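You operate a simulated robot arm through the tools that you are given. There is no shell and no other tool. Be economical: measure what you need, move in short steps, check, and stop when the job is done.

You run a simulated robot arm. Do the job below in one go: nothing can be reset, and whatever is moved stays where it is left.

TASK
Take the grey housing and leave it on top of the clear jug. Then open the drawer four, put the grey pad on the top of blue table two away in the inside of drawer four and shut the four again. Then fetch the black weight and set it on the top of blue table one. Then take the green filter on the top of blue table two and put it away on the top of the fitting bench. Then put the green pad on the top of blue table one away on the third board from the bottom of the grey shelf. Do these in the order given. Set down upright: grey housing, black weight.

Only the result counts: the job must be done as asked and must still hold three seconds after the hand-in. Knocking over, shifting, dropping, spilling or breaking anything else fails it.

THE ROBOT
A 7-joint arm with a fingered hand on a trunk, on a base that drives. Base frame: it is fixed to the floor where the robot stands at the start and does not move with it; the origin is under the middle of the robot, x ahead of it, y to its left, z up. Readings come in m, degrees, newtons and seconds.
Its first joint turns from -69.0 to 172.0 degrees. Places, roughly: black weight [6.25, 2.5, 1]; drawer four [-0.9, 4.2, 0.5]; green filter (4x4x10 cm) [6.2, 2.7, 0.9]; green pad (10x8x5 cm) [6.3, 4.5, 0.9]; grey housing (6x6x13 cm) [0.6, 0, 0.9]; grey pad (10x8x5 cm) [5.9, 2.5, 0.9]; inside of drawer four [-0.9, 4.2, 0.5]; third board of the grey shelf [-11.2, 7.9, 1.1]; top of blue table one [6.3, 4.5, 0.9]; top of the fitting bench [-9.2, 10.6, 0.9]. Payload 3.2 kg.
The TCP is the grasp point between the finger pads, 0.026 m short of the fingertips. In the tool frame z runs along the fingers and y along their closing line. The gripper opens to 0.088 m. The gripper's body begins 0.03 m behind the TCP. The gripper is a hand of 5 fingers: y runs from the thumb to the fingers, the wrist lies at [-0.016, -0.108, -0.172] in the tool frame.
Orientation is that of the tool frame in the base frame, as a unit quaternion [w, x, y, z]. With the fingers straight down and the wrist toward the robot, the tool's x, y and z point along [0, 1, 0], [1, 0, 0] and [0, 0, -1] of the base frame.

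THE INTERFACE
- The arm moves only by the tool apply_moves. Its argument "deltas" is a list of rows, each a list of 6 numbers: the shift along the base's x, y, z in units of 25 mm (1.0 is 25 mm), then the turn, a rotation vector about the base's x, y, z in units of 4 degrees (1.0 is 4 degrees). In form: [[tx, ty, tz, wx, wy, wz], ...]. A call has 1 to 8 rows; each row shifts and turns the commanded pose from where the row before left it. A call with a number of a shift or a turn outside -1 to 1 is refused whole. Each row takes 0.2 s and may step no farther than 0.05 m and 8.6 degrees from the row before; otherwise, the whole call is refused. A pose out of reach is approached as far as the arm can. The call stops where the force on the tool passes 40 N (or 10 N more than at its start, if that is more) or the arm is blocked; 0.2 s more then pass. In this call time passes only in rows, and 0.2 s behind the last. The reply holds the time, the measured pose of the TCP, the force on the tool along the base axes, the opening and the grip force, in the units named above and with some noise, with the torque about the TCP (base axes, N m) and any sound that the robot's microphone picked up, and new pictures: "pictures" is both (left out), scene, wrist or none.
- Cameras (640 x 400 px; columns grow to the right, rows downward): "scene" is now at [0.1292, 0.0121, 1.4446]; the picture's right is [0.18, -0.98, 0.00], its down [-0.43, -0.08, -0.90] and it looks along [0.89, 0.16, -0.44] (base axes); focal length 284 px, centre (320, 200). "wrist" rides on the gripper at [0.067, -0.098, -0.117] in the tool frame; the picture's right is [-0.71, 0.33, -0.62], its down [-0.65, -0.65, 0.39] and it looks along [-0.28, 0.68, 0.68] (tool axes); focal length 234 px, centre (320, 200).
- lift_body(by): slides the trunk up (or, below 0, down) by that many m; the arm and the scene camera ride with it, the base frame stays. It gives what a move gives, with no picture.
- base_move(legs): drives the robot by 1 to 6 legs, each [ahead, left, turn to the left] in m, m and degrees, along the robot's own axes; the way and the turn of a leg run together, so that a leg with both is an arc; at most 1.5 m and 180 degrees a leg. The arm and the cameras ride along, it lands a little off, and it stops where it bumps. It gives what a move gives, and a new picture of the scene camera.
- set_fingers(index, middle, ring, little, thumb_bend, thumb_turn): sets how far each is bent, from 0 (flat) to 1 (curled in); at 0.3 the hand is open as for a grip, at 0.7 the pads meet at the TCP. One left out holds its place. A second passes; each finger stops where it meets its share of the squeeze, and holds until it gets a number again. It is the only way to open and close the hand. It gives what a move gives, with no picture; readings hold the bend of each and the force on index, middle, ring, little, thumb and palm. thumb_turn goes from beside the hand (0) to across from the fingers (1), as for a grip.
- head_to(pan, tilt): turns the head with the scene camera to pan (to the left, within 86 degrees either way) and tilt (down, from -29 to 69), counted from straight ahead of the robot. It gives what a move gives, and a new picture of the scene camera.
- probe_pixels(camera, pixels): there is no depth. For up to 12 entries [column, row, z] of the newest picture of that camera ("zoom" is the newest enlarged one), the place [x, y] in the base frame at which the ray of that pixel passes the height z, good to about 0.002 m, but the place of the scene camera against the robot may be out by one fixed shift of up to 0.025 m in any direction. The clock stands still meanwhile.
- close_up(camera, box): a new picture of the part [left, top, right, bottom] of that camera's present view, enlarged. The clock stands still meanwhile.
- hand_in(): hands the job in; it is judged then, once.

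Work in short steps. Measure before you move; look again where a grasp or a placing could have gone wrong, and mend it. You have 124 turns and 260 pictures in all, those below and enlarged ones among them. Open the gripper and draw the arm clear of the work before you hand the job in, unless the task says otherwise.

The tools are called after "Emit:" as a command line: name --pt "numbers of a row" for each row, then --argument value for the rest, lists and objects as JSON in quotes. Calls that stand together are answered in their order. apply_moves: Moves the arm, as the interface text tells. Its arguments: {"type":"object","properties":{"deltas":{"type":"array","items":{"type":"array","items":{"type":"number"}}},"pictures":{"type":"string","enum":["both","scene","wrist","none"]}},"required":["deltas"]} The other tools are called the same way: lift_body (by) slides the trunk up or down; set_fingers (index, middle, ring, little, thumb_bend, thumb_turn) moves the fingers one by one; base_move (legs) drives the base; head_to (pan, tilt) turns the head that bears the scene camera; probe_pixels (camera, pixels) gives the place at which the rays of pixels pass given heights; close_up (camera, box) takes an enlarged picture of a part of a camera's view; hand_in () hands the job in.

At the start:

```text
time_s: 0.0
tcp_pos: [0.4261, 0.1525, 1.3138]
tcp_rot: [0.0, 0.708, 0.706, 0.001]
force: [0.4, -0.2, 0.0]
moment: [-0.02, 0.0, 0.0]
gripper_width: 0.0877
finger_force: 0.0
shape: jaw
bend: [0.3, 0.3, 0.3, 0.3, 0.3, 0.97]
finger forces: [0.0, 0.0, 0.1, 0.1, 0.0, 0.0]
trunk travel left (down, up): [-0.725, 0.115]
robot x, y, heading: [0.0002, 0.0019, -0.1]
head pan, tilt: [10.1, 25.8]
```

scene: 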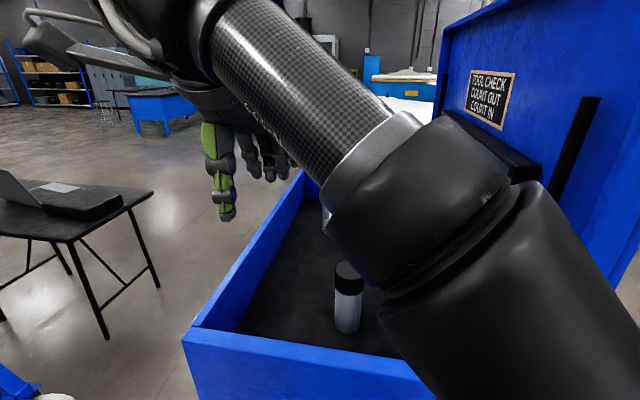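
wrist: 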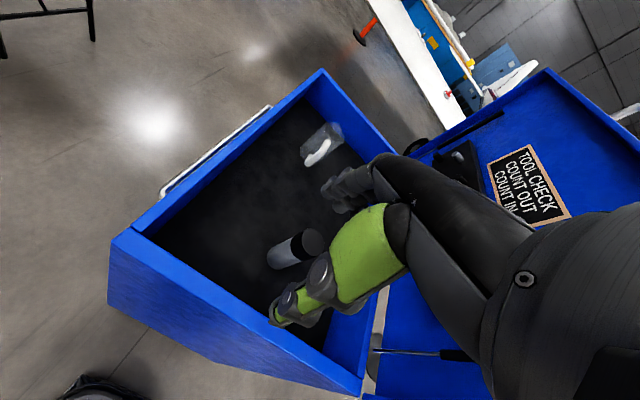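

The wrist picture shows a blue box with a grey cylinder with a black cap (295,250) and a clear item (322,145). I enlarge both views to identify them.

Emit:
close_up --camera "wrist" --box '[120, 60, 440, 390]'

Emit:
head_to --pan -25 --tilt 45

Emit:
head_to --pan 30 --tilt 45

```text
1.21 times, centred on (280, 225) of wrist
```

zoom: 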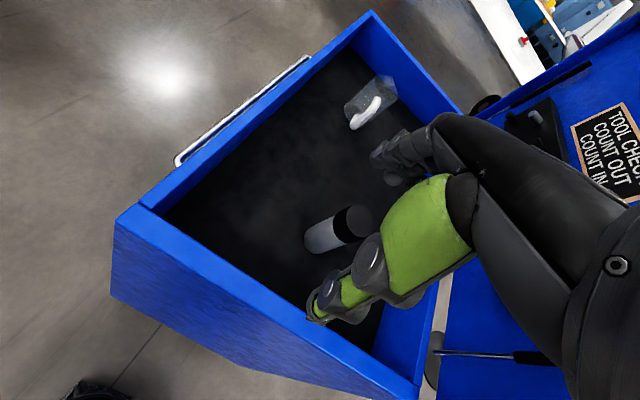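

```text
time_s: 1.0
tcp_pos: [0.4269, 0.1532, 1.3135]
tcp_rot: [0.0, 0.708, 0.707, 0.0]
force: [-0.2, -0.3, -0.7]
moment: [0.05, 0.01, -0.01]
gripper_width: 0.0881
finger_force: 0.1
shape: jaw
bend: [0.3, 0.3, 0.3, 0.3, 0.3, 0.97]
finger forces: [0.0, 0.0, 0.0, 0.0, 0.0, 0.1]
trunk travel left (down, up): [-0.725, 0.115]
robot x, y, heading: [-0.001, -0.0013, -0.0]
head pan, tilt: [-25.0, 45.0]
```

scene: 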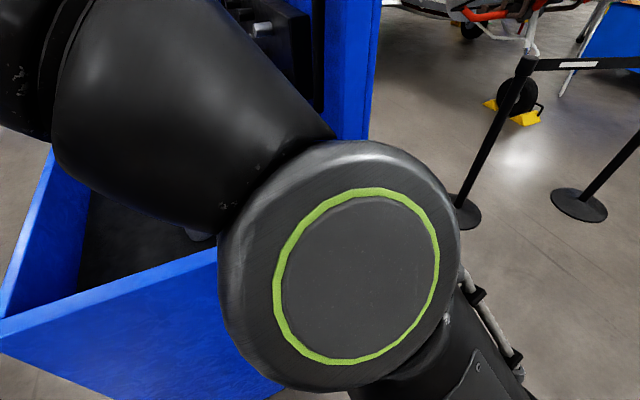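

```text
time_s: 2.2
tcp_pos: [0.4267, 0.1541, 1.3117]
tcp_rot: [-0.002, 0.708, 0.706, 0.0]
force: [0.1, -0.6, 0.4]
moment: [0.01, -0.02, -0.01]
gripper_width: 0.0878
finger_force: 0.1
shape: jaw
bend: [0.3, 0.3, 0.3, 0.3, 0.3, 0.97]
finger forces: [0.0, 0.0, 0.1, 0.0, 0.0, 0.0]
trunk travel left (down, up): [-0.725, 0.115]
robot x, y, heading: [-0.0026, 0.0007, 0.0]
head pan, tilt: [30.0, 45.0]
```

scene: 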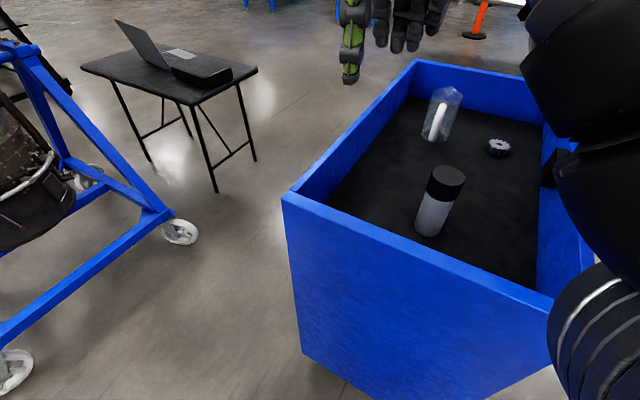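

The scene shows the housing (440,200), the clear jug (441,115) and a ring part (498,148) in a walled box. I enlarge it and probe them.

Emit:
close_up --camera "scene" --box '[380, 70, 560, 250]'

Emit:
probe_pixels --camera "scene" --pixels '[[430, 230, 0.86], [447, 174, 0.99], [434, 136, 0.86], [447, 95, 0.99], [498, 150, 0.87], [284, 195, 1.0], [418, 62, 1.0], [543, 300, 1.0], [330, 205, 0.86], [418, 98, 0.86]]'

```text
2.22 times, centred on (470, 160) of scene
```

zoom: 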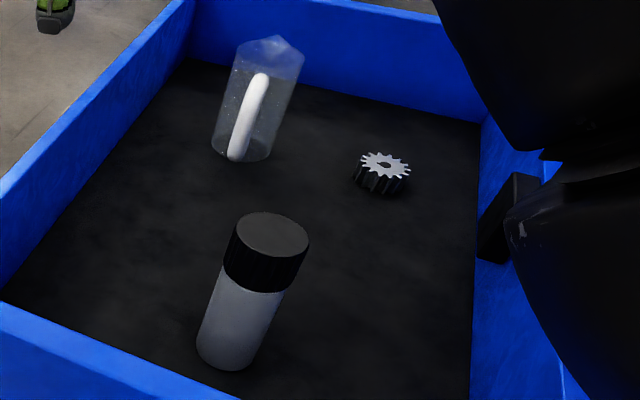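

```text
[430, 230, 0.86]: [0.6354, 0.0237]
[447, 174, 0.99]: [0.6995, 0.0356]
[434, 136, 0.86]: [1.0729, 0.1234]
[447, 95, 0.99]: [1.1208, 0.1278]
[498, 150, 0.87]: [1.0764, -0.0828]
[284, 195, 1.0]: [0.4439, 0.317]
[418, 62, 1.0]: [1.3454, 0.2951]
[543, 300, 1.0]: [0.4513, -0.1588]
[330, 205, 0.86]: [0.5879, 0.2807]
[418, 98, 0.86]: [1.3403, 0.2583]
```

The sizes suggest either a higher floor or larger parts, so I cross-check with rays from the wrist camera.

Emit:
probe_pixels --camera "wrist" --pixels '[[275, 257, 0.86], [275, 257, 1.0], [313, 243, 0.99], [313, 243, 1.1], [310, 162, 0.86], [310, 162, 1.0], [340, 130, 1.0]]'

Emit:
probe_pixels --camera "scene" --pixels '[[434, 225, 0.86], [434, 225, 1.0], [448, 176, 0.99], [448, 176, 1.1], [434, 136, 0.86], [434, 136, 1.0]]'

Emit:
close_up --camera "wrist" --box '[230, 100, 390, 300]'

```text
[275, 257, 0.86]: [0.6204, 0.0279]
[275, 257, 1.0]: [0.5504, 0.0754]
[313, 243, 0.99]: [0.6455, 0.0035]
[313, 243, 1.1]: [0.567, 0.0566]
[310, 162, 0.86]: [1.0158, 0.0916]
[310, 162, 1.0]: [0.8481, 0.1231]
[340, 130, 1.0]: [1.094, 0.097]
```

```text
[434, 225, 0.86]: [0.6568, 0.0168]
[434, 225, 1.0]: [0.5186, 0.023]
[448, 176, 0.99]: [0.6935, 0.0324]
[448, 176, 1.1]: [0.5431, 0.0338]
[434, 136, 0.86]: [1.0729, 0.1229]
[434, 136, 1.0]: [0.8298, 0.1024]
```

```text
2.00 times, centred on (310, 200) of wrist
```

zoom: 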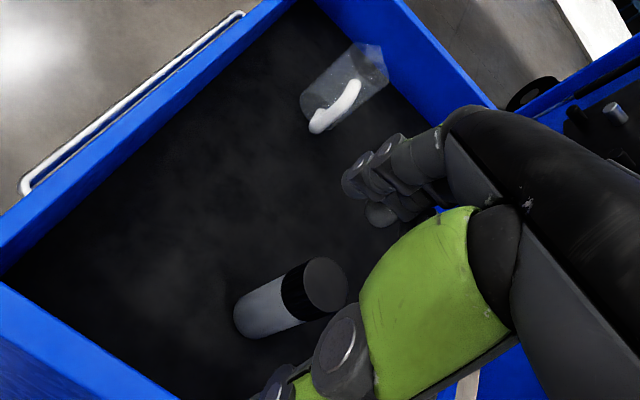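

The housing stands near (0.63, 0.02). I move the hand above it, staying well over its top, for a closer look.

Emit:
apply_moves --pt "0.96 -0.67 -0.6 0 0 0" --pt "0.96 -0.67 -0.6 0 0 0" --pt "0.96 -0.67 -0.6 0 0 0" --pt "0.96 -0.67 -0.6 0 0 0" --pt "0.96 -0.67 -0.6 0 0 0" --pt "0.96 -0.67 -0.6 0 0 0" --pt "0.96 -0.67 -0.6 0 0 0"

```text
time_s: 3.9
tcp_pos: [0.5947, 0.033, 1.208]
tcp_rot: [-0.001, 0.708, 0.706, 0.001]
force: [0.4, 0.2, 0.3]
moment: [0.04, 0.01, -0.01]
gripper_width: 0.0877
finger_force: 0.0
shape: jaw
bend: [0.3, 0.3, 0.3, 0.3, 0.3, 0.97]
finger forces: [0.1, 0.0, 0.0, 0.0, 0.1, 0.0]
trunk travel left (down, up): [-0.725, 0.115]
robot x, y, heading: [-0.0014, 0.0025, -0.2]
head pan, tilt: [30.0, 45.0]
```

scene: 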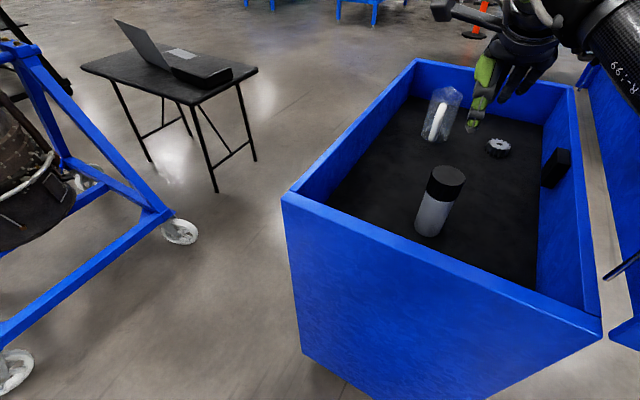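
wrist: 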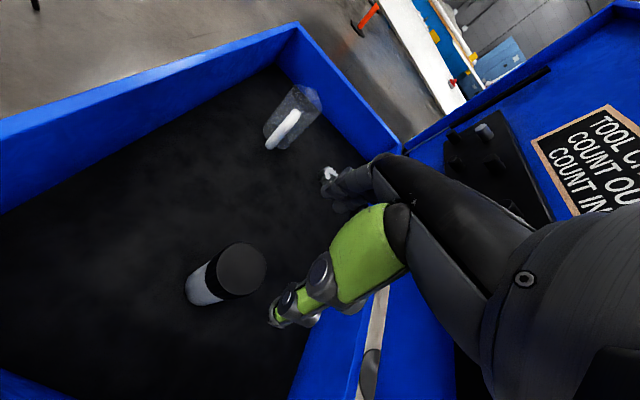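

I probe the housing's top centre (241,268) and base in the wrist view, and compare the fingertip in the scene view.

Emit:
probe_pixels --camera "wrist" --pixels '[[241, 269, 0.99], [217, 270, 0.99], [266, 266, 0.99], [238, 243, 0.99], [200, 285, 0.86], [186, 282, 0.86], [268, 145, 0.86], [300, 97, 1.0]]'

Emit:
close_up --camera "wrist" --box '[170, 70, 350, 320]'

Emit:
close_up --camera "scene" --box '[400, 30, 580, 250]'

```text
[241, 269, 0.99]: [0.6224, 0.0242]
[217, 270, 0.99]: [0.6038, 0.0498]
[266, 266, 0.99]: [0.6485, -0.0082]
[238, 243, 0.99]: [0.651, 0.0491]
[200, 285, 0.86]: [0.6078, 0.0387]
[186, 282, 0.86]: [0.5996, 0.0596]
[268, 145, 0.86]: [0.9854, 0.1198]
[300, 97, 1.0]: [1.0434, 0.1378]
```

```text
1.60 times, centred on (260, 195) of wrist
```

zoom: 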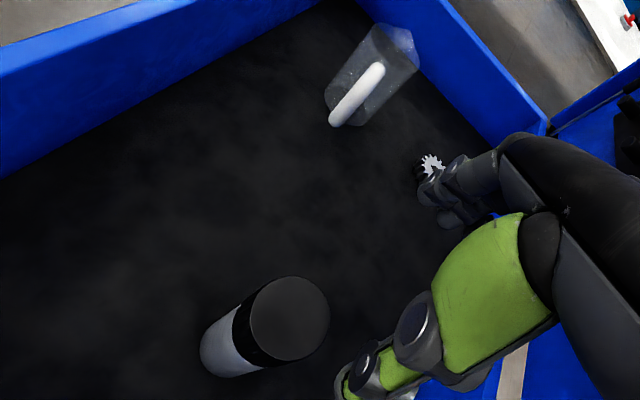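

```text
1.82 times, centred on (490, 140) of scene
```

zoom: 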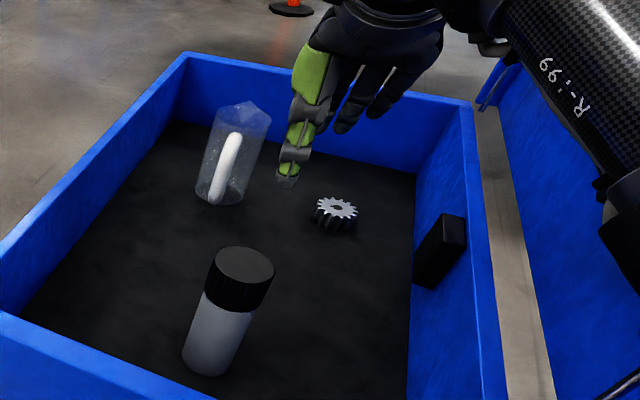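

Triangulation from both wrist pictures puts the housing at about (0.597, 0.042), with its base near 0.905 and top near 1.045. I centre over it and come down to just above its top.

Emit:
apply_moves --pt "0.1 0.35 -0.9 0 0 0" --pt "0 0 -0.9 0 0 0" --pt "0 0 -0.9 0 0 0" --pt "0 0 -0.9 0 0 0" --pt "0 0 -0.5 0 0 0" --pt "0 0 0 0 0 0"

```text
time_s: 5.2
tcp_pos: [0.5964, 0.0436, 1.1052]
tcp_rot: [0.0, 0.708, 0.707, 0.001]
force: [0.5, 0.5, -0.4]
moment: [0.01, -0.04, 0.0]
gripper_width: 0.0877
finger_force: 0.0
shape: jaw
bend: [0.3, 0.3, 0.3, 0.3, 0.3, 0.97]
finger forces: [0.0, 0.0, 0.1, 0.0, 0.1, 0.0]
trunk travel left (down, up): [-0.725, 0.115]
robot x, y, heading: [0.0002, -0.0009, -0.2]
head pan, tilt: [30.0, 45.0]
```

scene: 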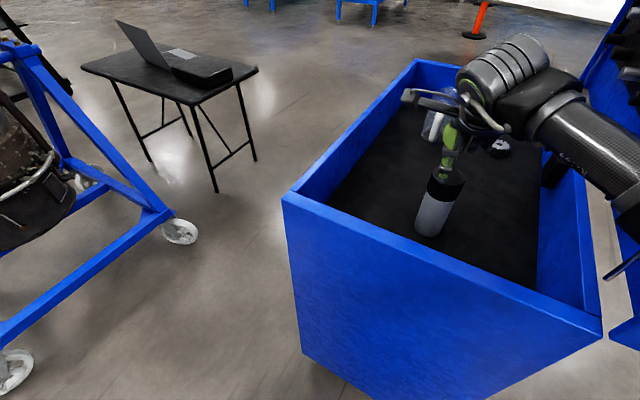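
wrist: 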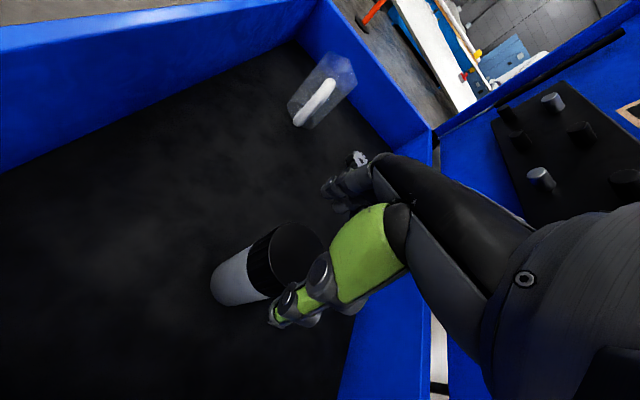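

The cap's top centre is at about (287,254), just where the tool axis at z=1.045 projects (286,256), so it is aligned. I descend about 8 cm.

Emit:
apply_moves --pt "0 0 -0.8 0 0 0" --pt "0 0 -0.8 0 0 0" --pt "0 0 -0.8 0 0 0" --pt "0 0 -0.7 0 0 0" --pt "0 0 0 0 0 0"

Emit:
close_up --camera "wrist" --box '[200, 150, 400, 350]'

```text
time_s: 6.5
tcp_pos: [0.5965, 0.0449, 1.0286]
tcp_rot: [0.0, 0.708, 0.706, 0.001]
force: [1.6, 0.6, 2.4]
moment: [0.02, -0.06, 0.04]
gripper_width: 0.0877
finger_force: 0.0
shape: jaw
bend: [0.3, 0.3, 0.3, 0.3, 0.3, 0.97]
finger forces: [2.2, 0.0, 0.2, 0.0, 0.0, 0.1]
trunk travel left (down, up): [-0.725, 0.115]
robot x, y, heading: [0.0, 0.0036, -0.1]
head pan, tilt: [30.0, 45.0]
```

scene: 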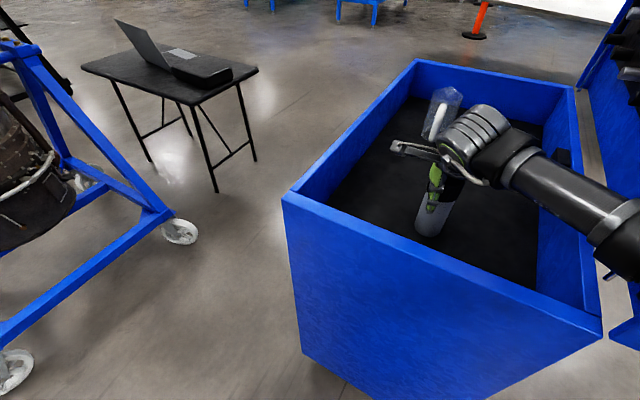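
wrist: 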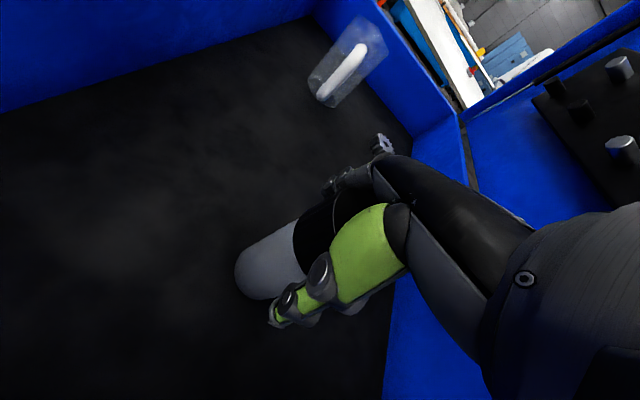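

```text
2.00 times, centred on (300, 250) of wrist
```

zoom: 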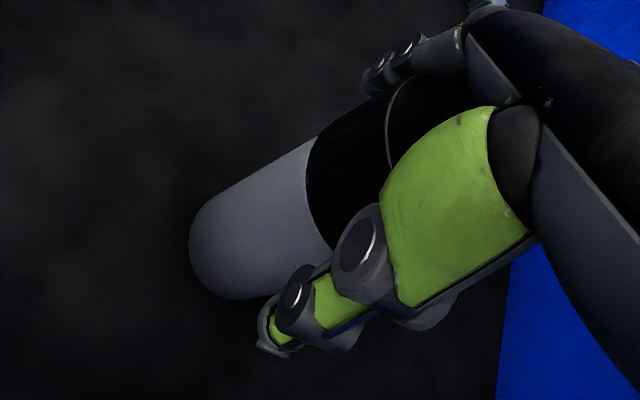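

The housing stands between thumb and fingers, with light index contact (2.2 N). I close the hand.

Emit:
set_fingers --index 0.6 --middle 0.6 --ring 0.6 --little 0.6 --thumb_bend 0.6

Emit:
apply_moves --pt "0 0 0.4 0 0 0" --pt "0 0 0.4 0 0 0" --pt "0 0 0.4 0 0 0"

```text
time_s: 7.5
tcp_pos: [0.5966, 0.0445, 1.0285]
tcp_rot: [-0.001, 0.708, 0.706, 0.001]
force: [0.7, -0.9, 0.6]
moment: [-0.08, -0.07, 0.03]
gripper_width: 0.0533
finger_force: 35.1
shape: fingers
bend: [0.51, 0.51, 0.55, 0.6, 0.44, 0.95]
finger forces: [18.5, 10.0, 8.0, 0.1, 33.7, 0.0]
trunk travel left (down, up): [-0.725, 0.115]
robot x, y, heading: [-0.0023, 0.0001, 0.3]
head pan, tilt: [30.0, 45.0]
```

```text
time_s: 8.2
tcp_pos: [0.5985, 0.044, 1.0571]
tcp_rot: [-0.001, 0.708, 0.706, 0.0]
force: [-0.2, -0.6, -4.3]
moment: [0.05, -0.01, 0.03]
gripper_width: 0.0529
finger_force: 33.1
shape: fingers
bend: [0.51, 0.51, 0.55, 0.6, 0.44, 0.95]
finger forces: [16.7, 9.4, 7.5, 0.0, 32.4, 0.0]
trunk travel left (down, up): [-0.725, 0.115]
robot x, y, heading: [0.0013, -0.0001, -0.1]
head pan, tilt: [30.0, 45.0]
```

scene: 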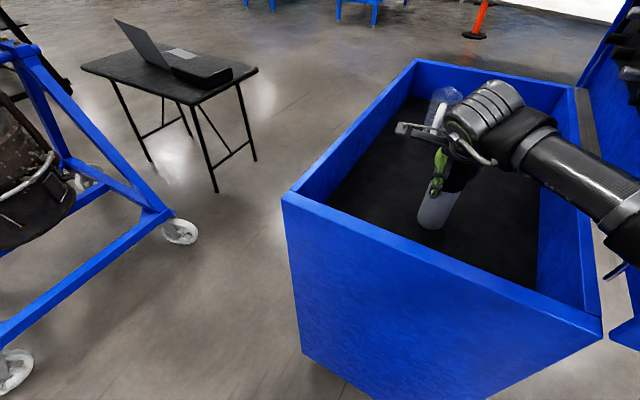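
wrist: 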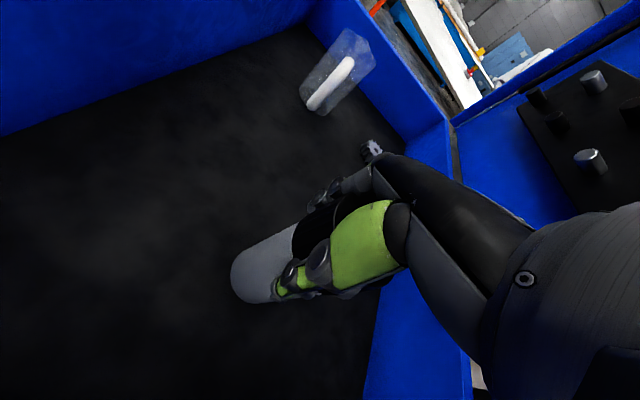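

The housing is held (load about 4 N). The jug is beyond reach from here, so I'll work from the box's left side; I probe floor obstacles and box corners first.

Emit:
probe_pixels --camera "scene" --pixels '[[216, 192, 0], [255, 160, 0], [151, 161, 0], [180, 243, 0], [15, 370, 0], [303, 352, 0], [284, 195, 1.05], [417, 60, 1.05], [601, 322, 1.05], [600, 335, 1.05], [460, 185, 1.0], [190, 106, 0.7]]'

Emit:
head_to --pan 60 --tilt 45

Emit:
head_to --pan 20 --tilt 15

```text
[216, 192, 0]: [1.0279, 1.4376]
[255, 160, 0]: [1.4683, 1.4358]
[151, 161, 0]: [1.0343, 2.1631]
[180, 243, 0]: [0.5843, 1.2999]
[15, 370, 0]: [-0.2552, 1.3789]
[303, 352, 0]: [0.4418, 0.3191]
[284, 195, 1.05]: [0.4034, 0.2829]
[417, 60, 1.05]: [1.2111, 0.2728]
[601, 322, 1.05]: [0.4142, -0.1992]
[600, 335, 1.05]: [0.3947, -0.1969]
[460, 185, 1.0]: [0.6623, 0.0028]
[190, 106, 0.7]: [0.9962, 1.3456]
```

```text
time_s: 9.2
tcp_pos: [0.5974, 0.043, 1.0577]
tcp_rot: [0.0, 0.708, 0.706, 0.001]
force: [0.2, 0.3, -4.7]
moment: [0.02, 0.01, -0.02]
gripper_width: 0.0533
finger_force: 33.0
shape: fingers
bend: [0.51, 0.51, 0.55, 0.6, 0.44, 0.95]
finger forces: [16.8, 9.4, 7.6, 0.0, 32.2, 0.1]
trunk travel left (down, up): [-0.725, 0.115]
robot x, y, heading: [-0.0018, 0.0008, -0.0]
head pan, tilt: [60.0, 45.0]
```

scene: 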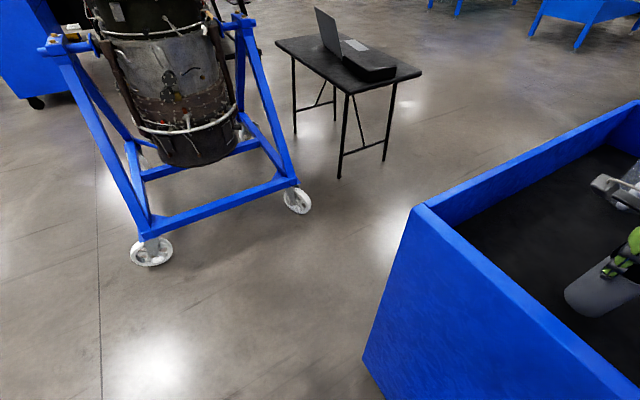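

```text
time_s: 10.3
tcp_pos: [0.5979, 0.0448, 1.0578]
tcp_rot: [-0.001, 0.707, 0.707, 0.001]
force: [-0.4, 0.5, -4.2]
moment: [0.01, -0.01, 0.0]
gripper_width: 0.053
finger_force: 33.2
shape: fingers
bend: [0.51, 0.51, 0.55, 0.6, 0.44, 0.95]
finger forces: [16.6, 9.4, 7.5, 0.1, 32.4, 0.0]
trunk travel left (down, up): [-0.725, 0.115]
robot x, y, heading: [0.0023, -0.002, -0.2]
head pan, tilt: [20.0, 15.0]
```

scene: 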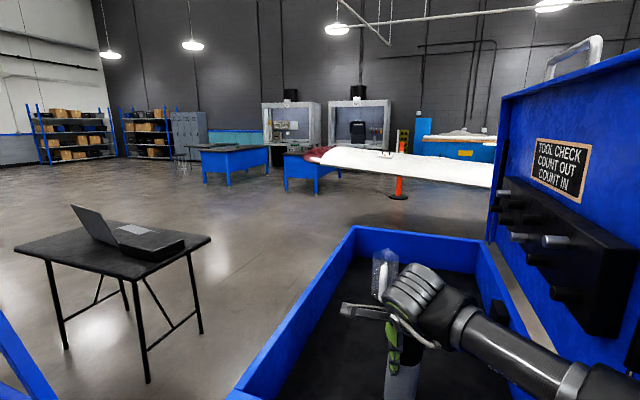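

The box spans about x 0.42–1.33, y −0.15–0.335 with its rim at z≈1.0; a lane at y≈0.8 is free. I raise the housing, then drive left and along the box and turn to face it.

Emit:
lift_body --by 0.1

Emit:
apply_moves --pt "0 0 1 0 0 0" --pt "0 0 1 0 0 0" --pt "0 0 1 0 0 0" --pt "0 0 1 0 0 0" --pt "0 0 0 0 0 0" --pictures "none"

Emit:
base_move --legs '[[0, 0.8, 0], [0.94, 0, 0], [0, 0, -90]]'

```text
time_s: 11.6
tcp_pos: [0.5982, 0.0421, 1.1575]
tcp_rot: [-0.001, 0.708, 0.706, 0.001]
force: [-0.1, -0.3, -6.0]
moment: [0.03, -0.02, 0.03]
gripper_width: 0.0531
finger_force: 32.6
shape: fingers
bend: [0.51, 0.51, 0.55, 0.6, 0.44, 0.95]
finger forces: [16.6, 9.3, 7.5, 0.0, 32.2, 0.1]
trunk travel left (down, up): [-0.825, 0.015]
robot x, y, heading: [0.0012, -0.0015, -0.0]
head pan, tilt: [20.0, 15.0]
```

```text
time_s: 12.8
tcp_pos: [0.5988, 0.0429, 1.2576]
tcp_rot: [-0.001, 0.708, 0.707, -0.001]
force: [0.0, -0.1, -4.8]
moment: [0.04, -0.03, 0.02]
gripper_width: 0.0526
finger_force: 31.5
shape: fingers
bend: [0.51, 0.51, 0.55, 0.6, 0.44, 0.95]
finger forces: [15.8, 9.3, 7.7, 0.0, 31.3, 0.0]
trunk travel left (down, up): [-0.825, 0.015]
robot x, y, heading: [0.0016, 0.0027, -0.3]
head pan, tilt: [20.0, 15.0]
```

```text
time_s: 25.5
tcp_pos: [1.0147, 0.2109, 1.2576]
tcp_rot: [0.0, 1.0, 0.014, 0.002]
force: [0.0, -1.0, -4.4]
moment: [-0.02, -0.08, -0.03]
gripper_width: 0.0515
finger_force: 30.5
shape: fingers
bend: [0.51, 0.51, 0.55, 0.6, 0.45, 0.95]
finger forces: [14.9, 9.1, 7.6, 0.0, 29.4, 0.1]
trunk travel left (down, up): [-0.825, 0.015]
robot x, y, heading: [0.9525, 0.8084, -88.2]
head pan, tilt: [20.0, 15.0]
```

scene: 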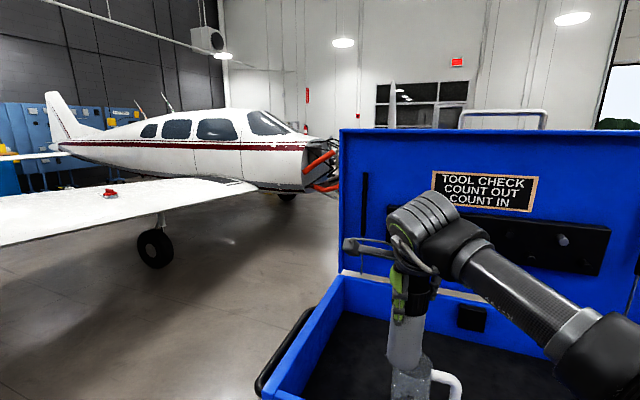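

I'm now facing the box from its left; the jug top shows at about (410,375). I tilt the head down and take a wrist picture.

Emit:
head_to --pan 0 --tilt 50

Emit:
apply_moves --pt "0 0 0 0 0 0" --pictures "wrist"

Emit:
close_up --camera "scene" --box '[220, 100, 420, 300]'

```text
time_s: 26.5
tcp_pos: [1.015, 0.2106, 1.2583]
tcp_rot: [0.0, 1.0, 0.016, 0.001]
force: [0.3, 0.2, -5.0]
moment: [-0.01, -0.06, -0.01]
gripper_width: 0.0515
finger_force: 30.7
shape: fingers
bend: [0.51, 0.51, 0.55, 0.6, 0.45, 0.95]
finger forces: [14.9, 9.0, 7.6, 0.0, 29.3, 0.1]
trunk travel left (down, up): [-0.825, 0.015]
robot x, y, heading: [0.9561, 0.809, -88.2]
head pan, tilt: [0.0, 50.0]
```

scene: 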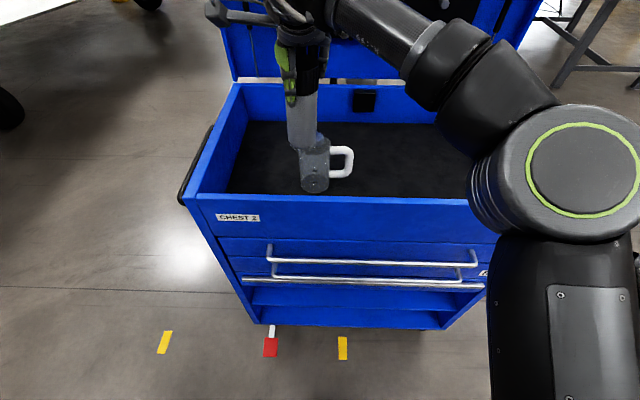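

```text
time_s: 26.9
tcp_pos: [1.0144, 0.2113, 1.2575]
tcp_rot: [-0.001, 1.0, 0.014, 0.001]
force: [0.0, 0.5, -4.7]
moment: [0.01, -0.05, -0.01]
gripper_width: 0.0514
finger_force: 30.6
shape: fingers
bend: [0.51, 0.51, 0.55, 0.6, 0.45, 0.95]
finger forces: [14.9, 9.0, 7.6, 0.1, 29.4, 0.0]
trunk travel left (down, up): [-0.825, 0.015]
robot x, y, heading: [0.9504, 0.8115, -88.1]
head pan, tilt: [0.0, 50.0]
```

wrist: 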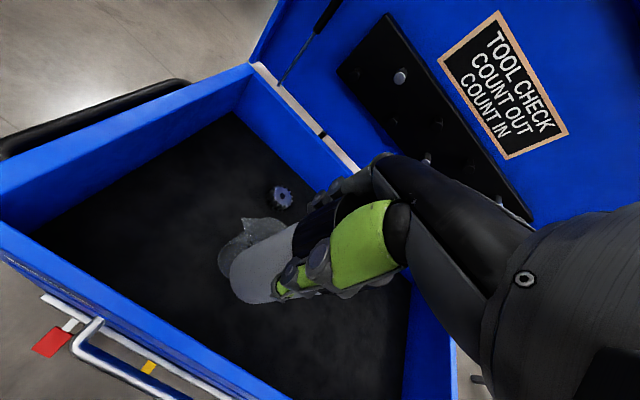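

```text
2.00 times, centred on (320, 200) of scene
```

zoom: 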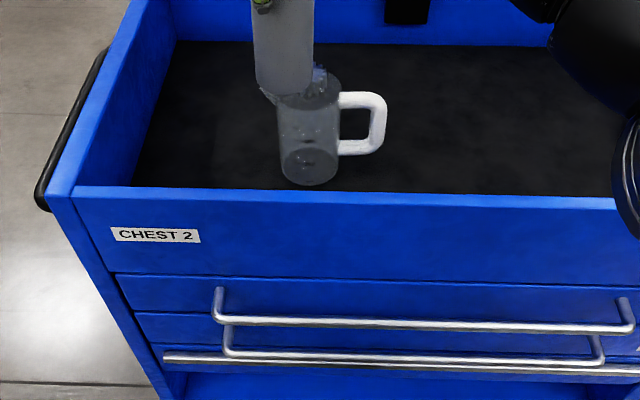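

The jug's base centre is at about (314,182) and its top at about (314,146); the held housing's lower end is at (302,143). I probe all of them to calibrate against the known TCP.

Emit:
probe_pixels --camera "scene" --pixels '[[302.5, 143, 1.135], [302.5, 143, 1.1], [314.5, 181.5, 0.86], [314.5, 181.5, 0.905], [314, 146, 0.99], [314, 146, 1.035], [190, 193, 1.0], [240, 84, 1.0]]'

Emit:
probe_pixels --camera "wrist" --pixels '[[265, 228, 1.0], [265, 228, 0.95], [228, 262, 0.9], [250, 282, 1.13], [281, 197, 0.9]]'

Emit:
close_up --camera "wrist" --box '[180, 170, 340, 330]'

```text
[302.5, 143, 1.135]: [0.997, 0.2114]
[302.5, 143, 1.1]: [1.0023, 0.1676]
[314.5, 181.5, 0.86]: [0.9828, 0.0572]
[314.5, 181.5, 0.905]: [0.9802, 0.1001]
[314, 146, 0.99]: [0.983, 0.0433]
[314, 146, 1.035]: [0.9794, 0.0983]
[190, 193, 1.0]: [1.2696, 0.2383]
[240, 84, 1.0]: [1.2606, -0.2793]
```

```text
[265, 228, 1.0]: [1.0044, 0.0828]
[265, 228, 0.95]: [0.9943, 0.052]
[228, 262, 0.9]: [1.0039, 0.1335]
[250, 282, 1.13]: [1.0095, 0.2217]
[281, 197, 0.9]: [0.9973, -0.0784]
```

```text
2.50 times, centred on (260, 250) of wrist
```

zoom: 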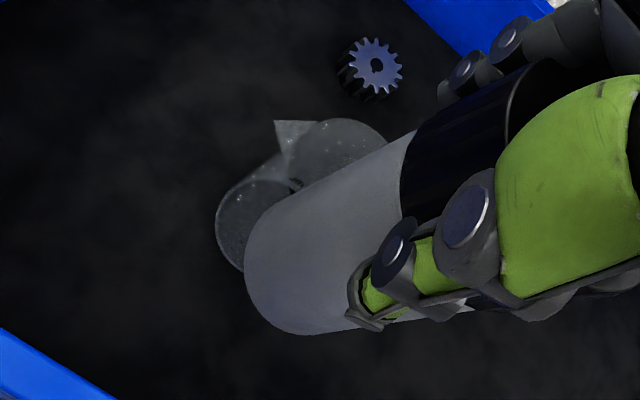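

x calibrates to a jug at about 0.998. To fix y and z I shift the hand 10 cm in −x and a bit back, so the wrist camera sees the whole jug.

Emit:
apply_moves --pt "-1 0.5 0 0 0 0" --pt "-1 0.5 0 0 0 0" --pt "-1 0.5 0 0 0 0" --pt "-1 0.5 0 0 0 0" --pt "0 0 0 0 0 0"

Emit:
close_up --camera "wrist" --box '[120, 150, 320, 320]'

Emit:
close_up --camera "scene" --box '[260, 100, 400, 220]'

```text
time_s: 28.1
tcp_pos: [0.9141, 0.2619, 1.2578]
tcp_rot: [-0.001, 1.0, 0.015, 0.0]
force: [0.2, -0.1, -5.0]
moment: [0.02, -0.03, -0.02]
gripper_width: 0.0514
finger_force: 30.1
shape: fingers
bend: [0.52, 0.51, 0.55, 0.6, 0.45, 0.95]
finger forces: [14.8, 9.2, 7.6, 0.1, 29.0, 0.0]
trunk travel left (down, up): [-0.825, 0.015]
robot x, y, heading: [0.9534, 0.8081, -87.9]
head pan, tilt: [0.0, 50.0]
```

scene: 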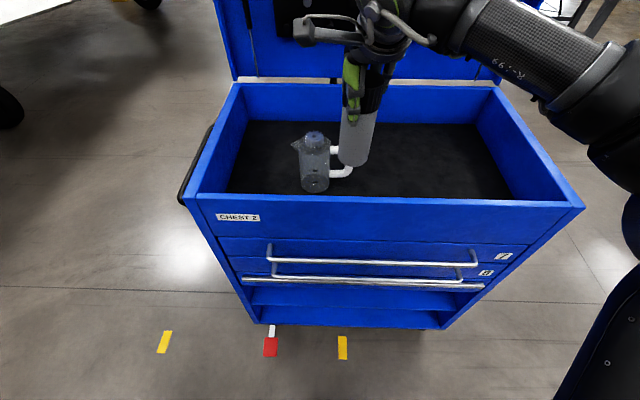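
wrist: 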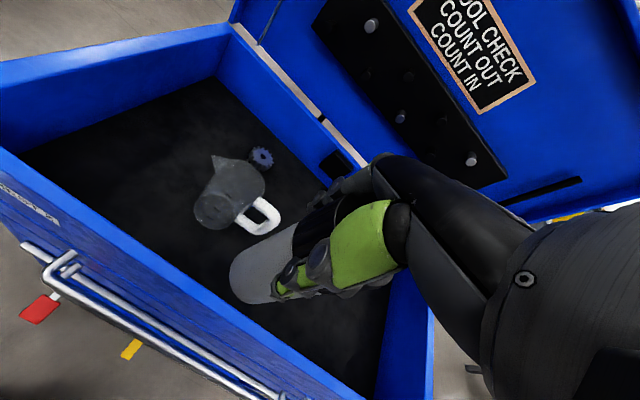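

```text
2.35 times, centred on (220, 235) of wrist
```

zoom: 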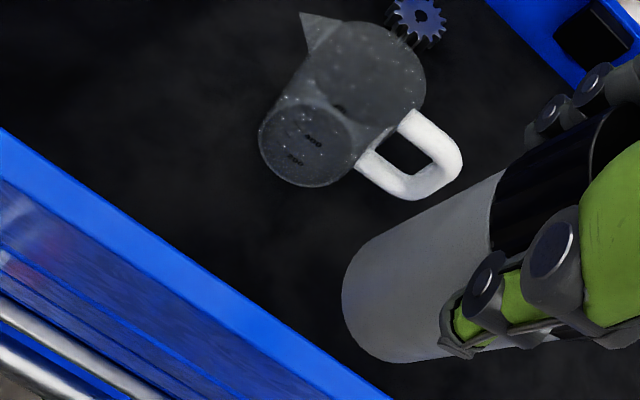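

```text
3.33 times, centred on (330, 160) of scene
```

zoom: 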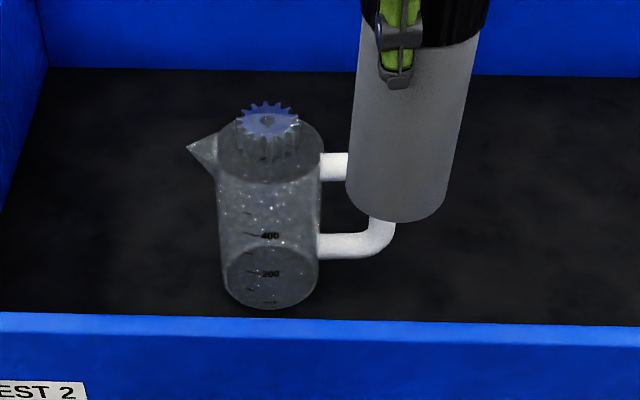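

Now the jug is fully visible: rim centre at scene (314.4,146.5) and wrist (241,185), base centre at scene (315.6,183.4) and wrist (217,212). I probe at two heights each to intersect the rays.

Emit:
probe_pixels --camera "wrist" --pixels '[[241.3, 184.8, 0.95], [241.3, 184.8, 1.05], [216.6, 211.6, 0.85], [216.6, 211.6, 0.95], [218, 180, 1.0], [265, 188, 1.0], [237, 160, 1.0], [243, 209, 1.0], [194, 212, 0.9], [236, 212, 0.9]]'

Emit:
probe_pixels --camera "scene" --pixels '[[314.4, 146.5, 0.95], [314.4, 146.5, 1.05], [315.6, 183.4, 0.85], [315.6, 183.4, 0.95], [298.5, 146, 1.0], [330.3, 146, 1.0], [353, 157, 1.13], [353, 157, 1.1]]'

```text
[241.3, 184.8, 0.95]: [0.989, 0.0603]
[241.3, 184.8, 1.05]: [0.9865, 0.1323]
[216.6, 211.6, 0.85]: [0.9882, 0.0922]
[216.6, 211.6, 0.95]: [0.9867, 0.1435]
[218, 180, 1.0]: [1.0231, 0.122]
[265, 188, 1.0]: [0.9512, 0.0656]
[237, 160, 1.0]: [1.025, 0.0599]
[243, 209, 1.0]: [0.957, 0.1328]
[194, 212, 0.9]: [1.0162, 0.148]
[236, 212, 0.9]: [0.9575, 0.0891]
```

```text
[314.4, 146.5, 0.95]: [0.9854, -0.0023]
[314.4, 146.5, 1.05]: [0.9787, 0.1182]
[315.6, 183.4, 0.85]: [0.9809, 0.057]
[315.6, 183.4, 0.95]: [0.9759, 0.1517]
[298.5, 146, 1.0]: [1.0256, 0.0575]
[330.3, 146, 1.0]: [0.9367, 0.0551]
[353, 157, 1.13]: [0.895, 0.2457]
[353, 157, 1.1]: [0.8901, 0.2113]
```

Solving gives: floor at 0.905, jug centre at about (0.990, 0.121), rim near z=1.04, diameter about 8 cm. I drive 8 cm closer for reach, then move over the jug.

Emit:
base_move --legs '[[0.08, 0, 0]]'

```text
time_s: 29.1
tcp_pos: [0.9164, 0.1841, 1.2587]
tcp_rot: [0.0, 1.0, 0.014, 0.001]
force: [0.5, -0.3, -5.2]
moment: [0.0, -0.02, -0.02]
gripper_width: 0.0514
finger_force: 29.8
shape: fingers
bend: [0.52, 0.51, 0.55, 0.6, 0.45, 0.95]
finger forces: [14.5, 8.9, 7.7, 0.1, 29.2, 0.1]
trunk travel left (down, up): [-0.825, 0.015]
robot x, y, heading: [0.9576, 0.7291, -88.6]
head pan, tilt: [0.0, 50.0]
```

scene: 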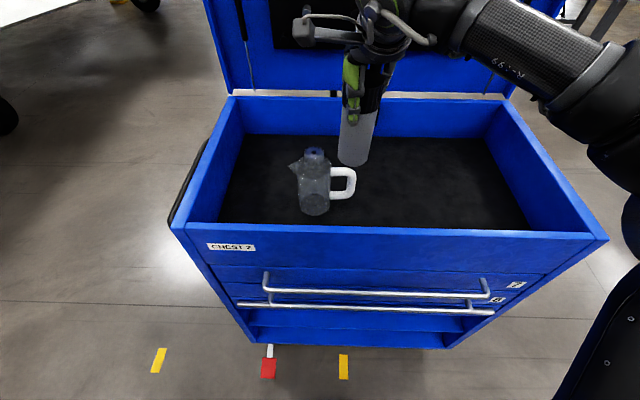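

I move over the jug and lower to about 5 cm above its rim, then look.

Emit:
apply_moves --pt "0.75 -0.67 0 0 0 0" --pt "0.75 -0.67 0 0 0 0" --pt "0.75 -0.67 0 0 0 0" --pt "0.7 -0.67 0 0 0 0" --pt "0 0 -0.8 0 0 0" --pt "0 0 -0.8 0 0 0" --pt "0 0 0 0 0 0"

Emit:
close_up --camera "wrist" --box '[180, 170, 340, 330]'

Emit:
close_up --camera "scene" --box '[260, 100, 400, 240]'

```text
time_s: 30.7
tcp_pos: [0.9907, 0.1158, 1.2176]
tcp_rot: [0.0, 1.0, 0.014, 0.001]
force: [0.8, -0.2, -4.6]
moment: [-0.02, -0.05, 0.03]
gripper_width: 0.051
finger_force: 29.3
shape: fingers
bend: [0.52, 0.52, 0.55, 0.6, 0.46, 0.95]
finger forces: [14.1, 8.6, 7.7, 0.0, 28.4, 0.0]
trunk travel left (down, up): [-0.825, 0.015]
robot x, y, heading: [0.956, 0.7277, -88.1]
head pan, tilt: [0.0, 50.0]
```

scene: 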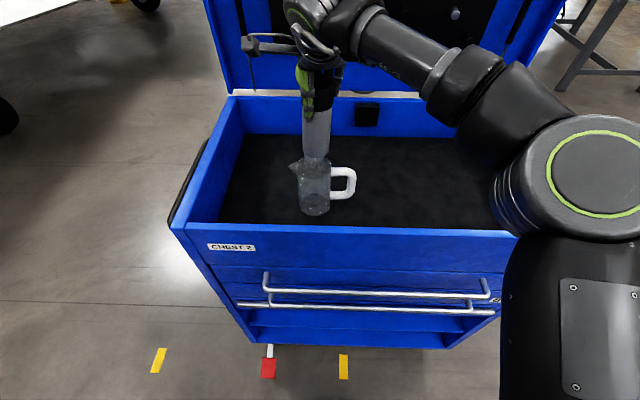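
wrist: 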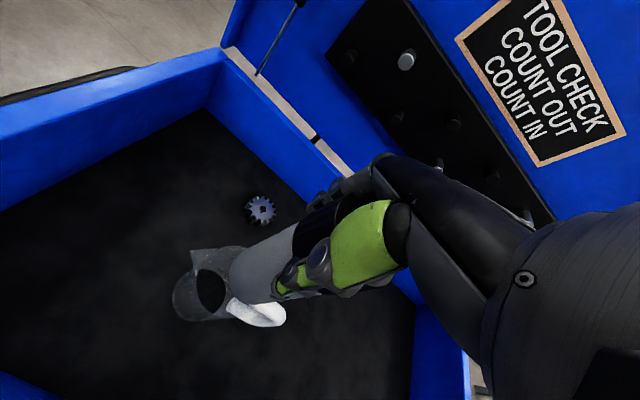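

```text
2.50 times, centred on (260, 250) of wrist
```

zoom: 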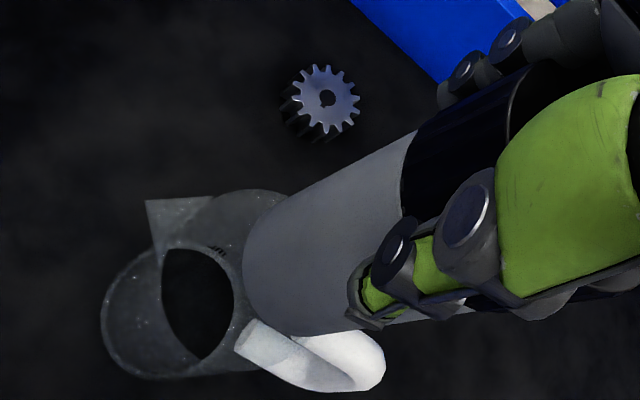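

```text
2.86 times, centred on (330, 170) of scene
```

zoom: 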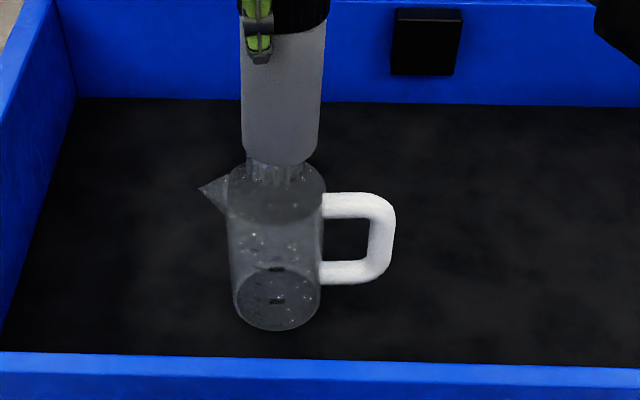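

In the scene the housing sits about 1.5 px right of the jug's axis (≈4 mm), so I shift +x 4 mm and lower to just above the expected rim contact.

Emit:
apply_moves --pt "0.16 0 -0.5 0 0 0" --pt "0 0 -0.5 0 0 0" --pt "0 0 -0.5 0 0 0" --pt "0 0 0 0 0 0"

Emit:
close_up --camera "wrist" --box '[180, 170, 340, 330]'

Emit:
close_up --camera "scene" --box '[260, 130, 370, 240]'

```text
time_s: 31.7
tcp_pos: [0.9962, 0.1157, 1.1787]
tcp_rot: [0.0, 1.0, 0.016, 0.0]
force: [0.3, -0.3, -4.8]
moment: [0.0, 0.0, 0.01]
gripper_width: 0.051
finger_force: 29.4
shape: fingers
bend: [0.52, 0.52, 0.55, 0.6, 0.46, 0.95]
finger forces: [14.0, 8.5, 7.9, 0.1, 28.3, 0.0]
trunk travel left (down, up): [-0.825, 0.015]
robot x, y, heading: [0.9559, 0.7255, -88.3]
head pan, tilt: [0.0, 50.0]
```

scene: 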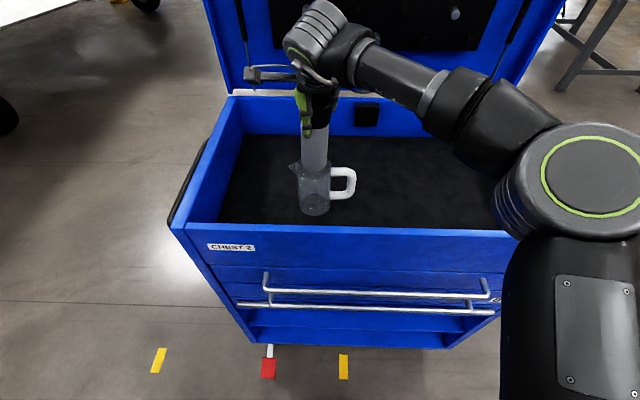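
wrist: 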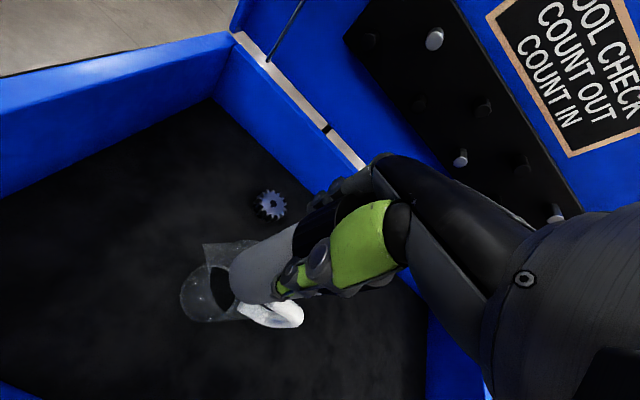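

```text
2.50 times, centred on (260, 250) of wrist
```

zoom: 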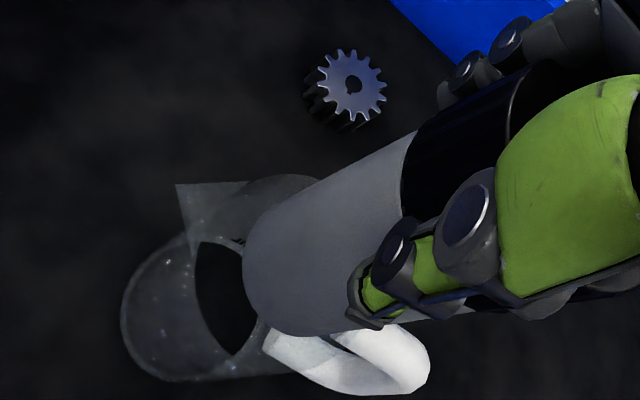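

```text
3.64 times, centred on (315, 185) of scene
```

zoom: 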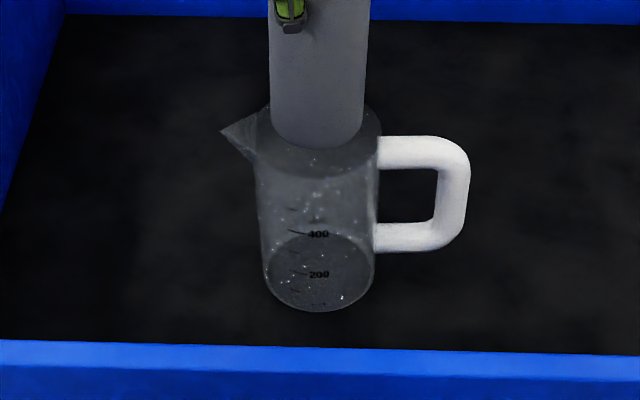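

Laterally centred (rim centre 318, housing 317); it looks about 3 mm too far from me, so I correct +y 2.5 mm and lower gently until contact.

Emit:
apply_moves --pt "0 0.1 -0.15 0 0 0" --pt "0 0 -0.15 0 0 0" --pt "0 0 -0.1 0 0 0" --pt "0 0 0 0 0 0" --pictures "none"

Emit:
close_up --camera "scene" --box '[260, 130, 370, 240]'

```text
time_s: 32.7
tcp_pos: [0.9961, 0.1178, 1.1694]
tcp_rot: [0.0, 1.0, 0.015, 0.001]
force: [0.0, 0.2, -3.6]
moment: [-0.06, -0.01, -0.01]
gripper_width: 0.051
finger_force: 29.0
shape: fingers
bend: [0.52, 0.52, 0.55, 0.6, 0.46, 0.95]
finger forces: [14.1, 8.8, 8.0, 0.0, 28.3, 0.1]
trunk travel left (down, up): [-0.825, 0.015]
robot x, y, heading: [0.9545, 0.7306, -88.2]
head pan, tilt: [0.0, 50.0]
```

```text
3.64 times, centred on (315, 185) of scene
```

zoom: 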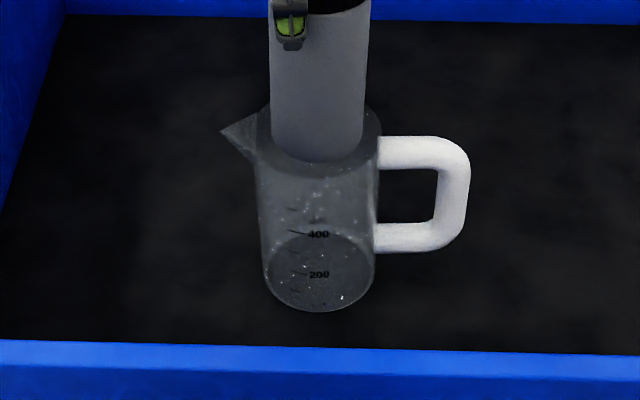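

The load changed slightly, maybe starting contact; I lower another few millimetres.

Emit:
apply_moves --pt "0 0 -0.1 0 0 0" --pt "0 0 -0.1 0 0 0" --pt "0 0 0 0 0 0" --pictures "none"

```text
time_s: 33.5
tcp_pos: [0.9959, 0.1199, 1.1676]
tcp_rot: [0.002, 1.0, 0.014, 0.001]
force: [2.8, -1.6, 11.6]
moment: [-0.3, 0.28, 0.09]
gripper_width: 0.0505
finger_force: 30.9
shape: fingers
bend: [0.52, 0.51, 0.55, 0.6, 0.46, 0.95]
finger forces: [15.3, 10.1, 8.2, 0.0, 28.2, 0.0]
trunk travel left (down, up): [-0.825, 0.015]
robot x, y, heading: [0.9601, 0.7257, -88.2]
head pan, tilt: [0.0, 50.0]
```

Contact (about 16 N of support). I back off 2 mm to relieve the load and check the picture before releasing.

Emit:
apply_moves --pt "0 0 0.12 0 0 0" --pt "0 0 0 0 0 0"

Emit:
close_up --camera "scene" --box '[260, 110, 370, 220]'

```text
time_s: 34.1
tcp_pos: [0.9946, 0.1209, 1.1686]
tcp_rot: [0.001, 1.0, 0.016, 0.001]
force: [1.7, -2.4, 7.4]
moment: [-0.37, 0.2, 0.1]
gripper_width: 0.0508
finger_force: 30.4
shape: fingers
bend: [0.52, 0.51, 0.55, 0.6, 0.46, 0.95]
finger forces: [14.5, 10.2, 8.5, 0.0, 27.7, 0.0]
trunk travel left (down, up): [-0.825, 0.015]
robot x, y, heading: [0.9604, 0.7263, -88.2]
head pan, tilt: [0.0, 50.0]
```

scene: 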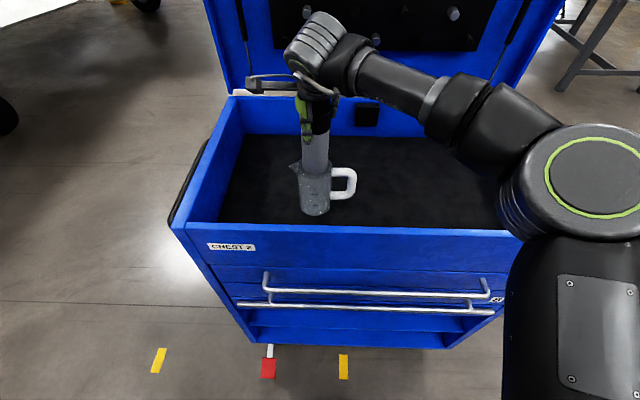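
wrist: 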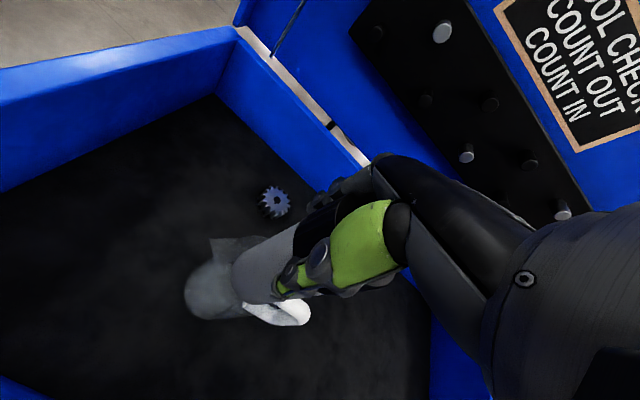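

```text
3.64 times, centred on (315, 165) of scene
```

zoom: 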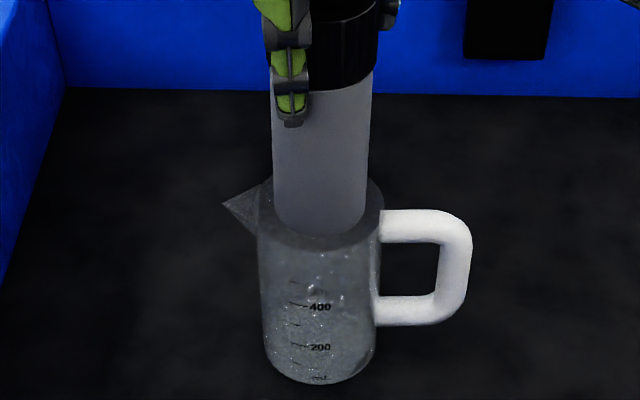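

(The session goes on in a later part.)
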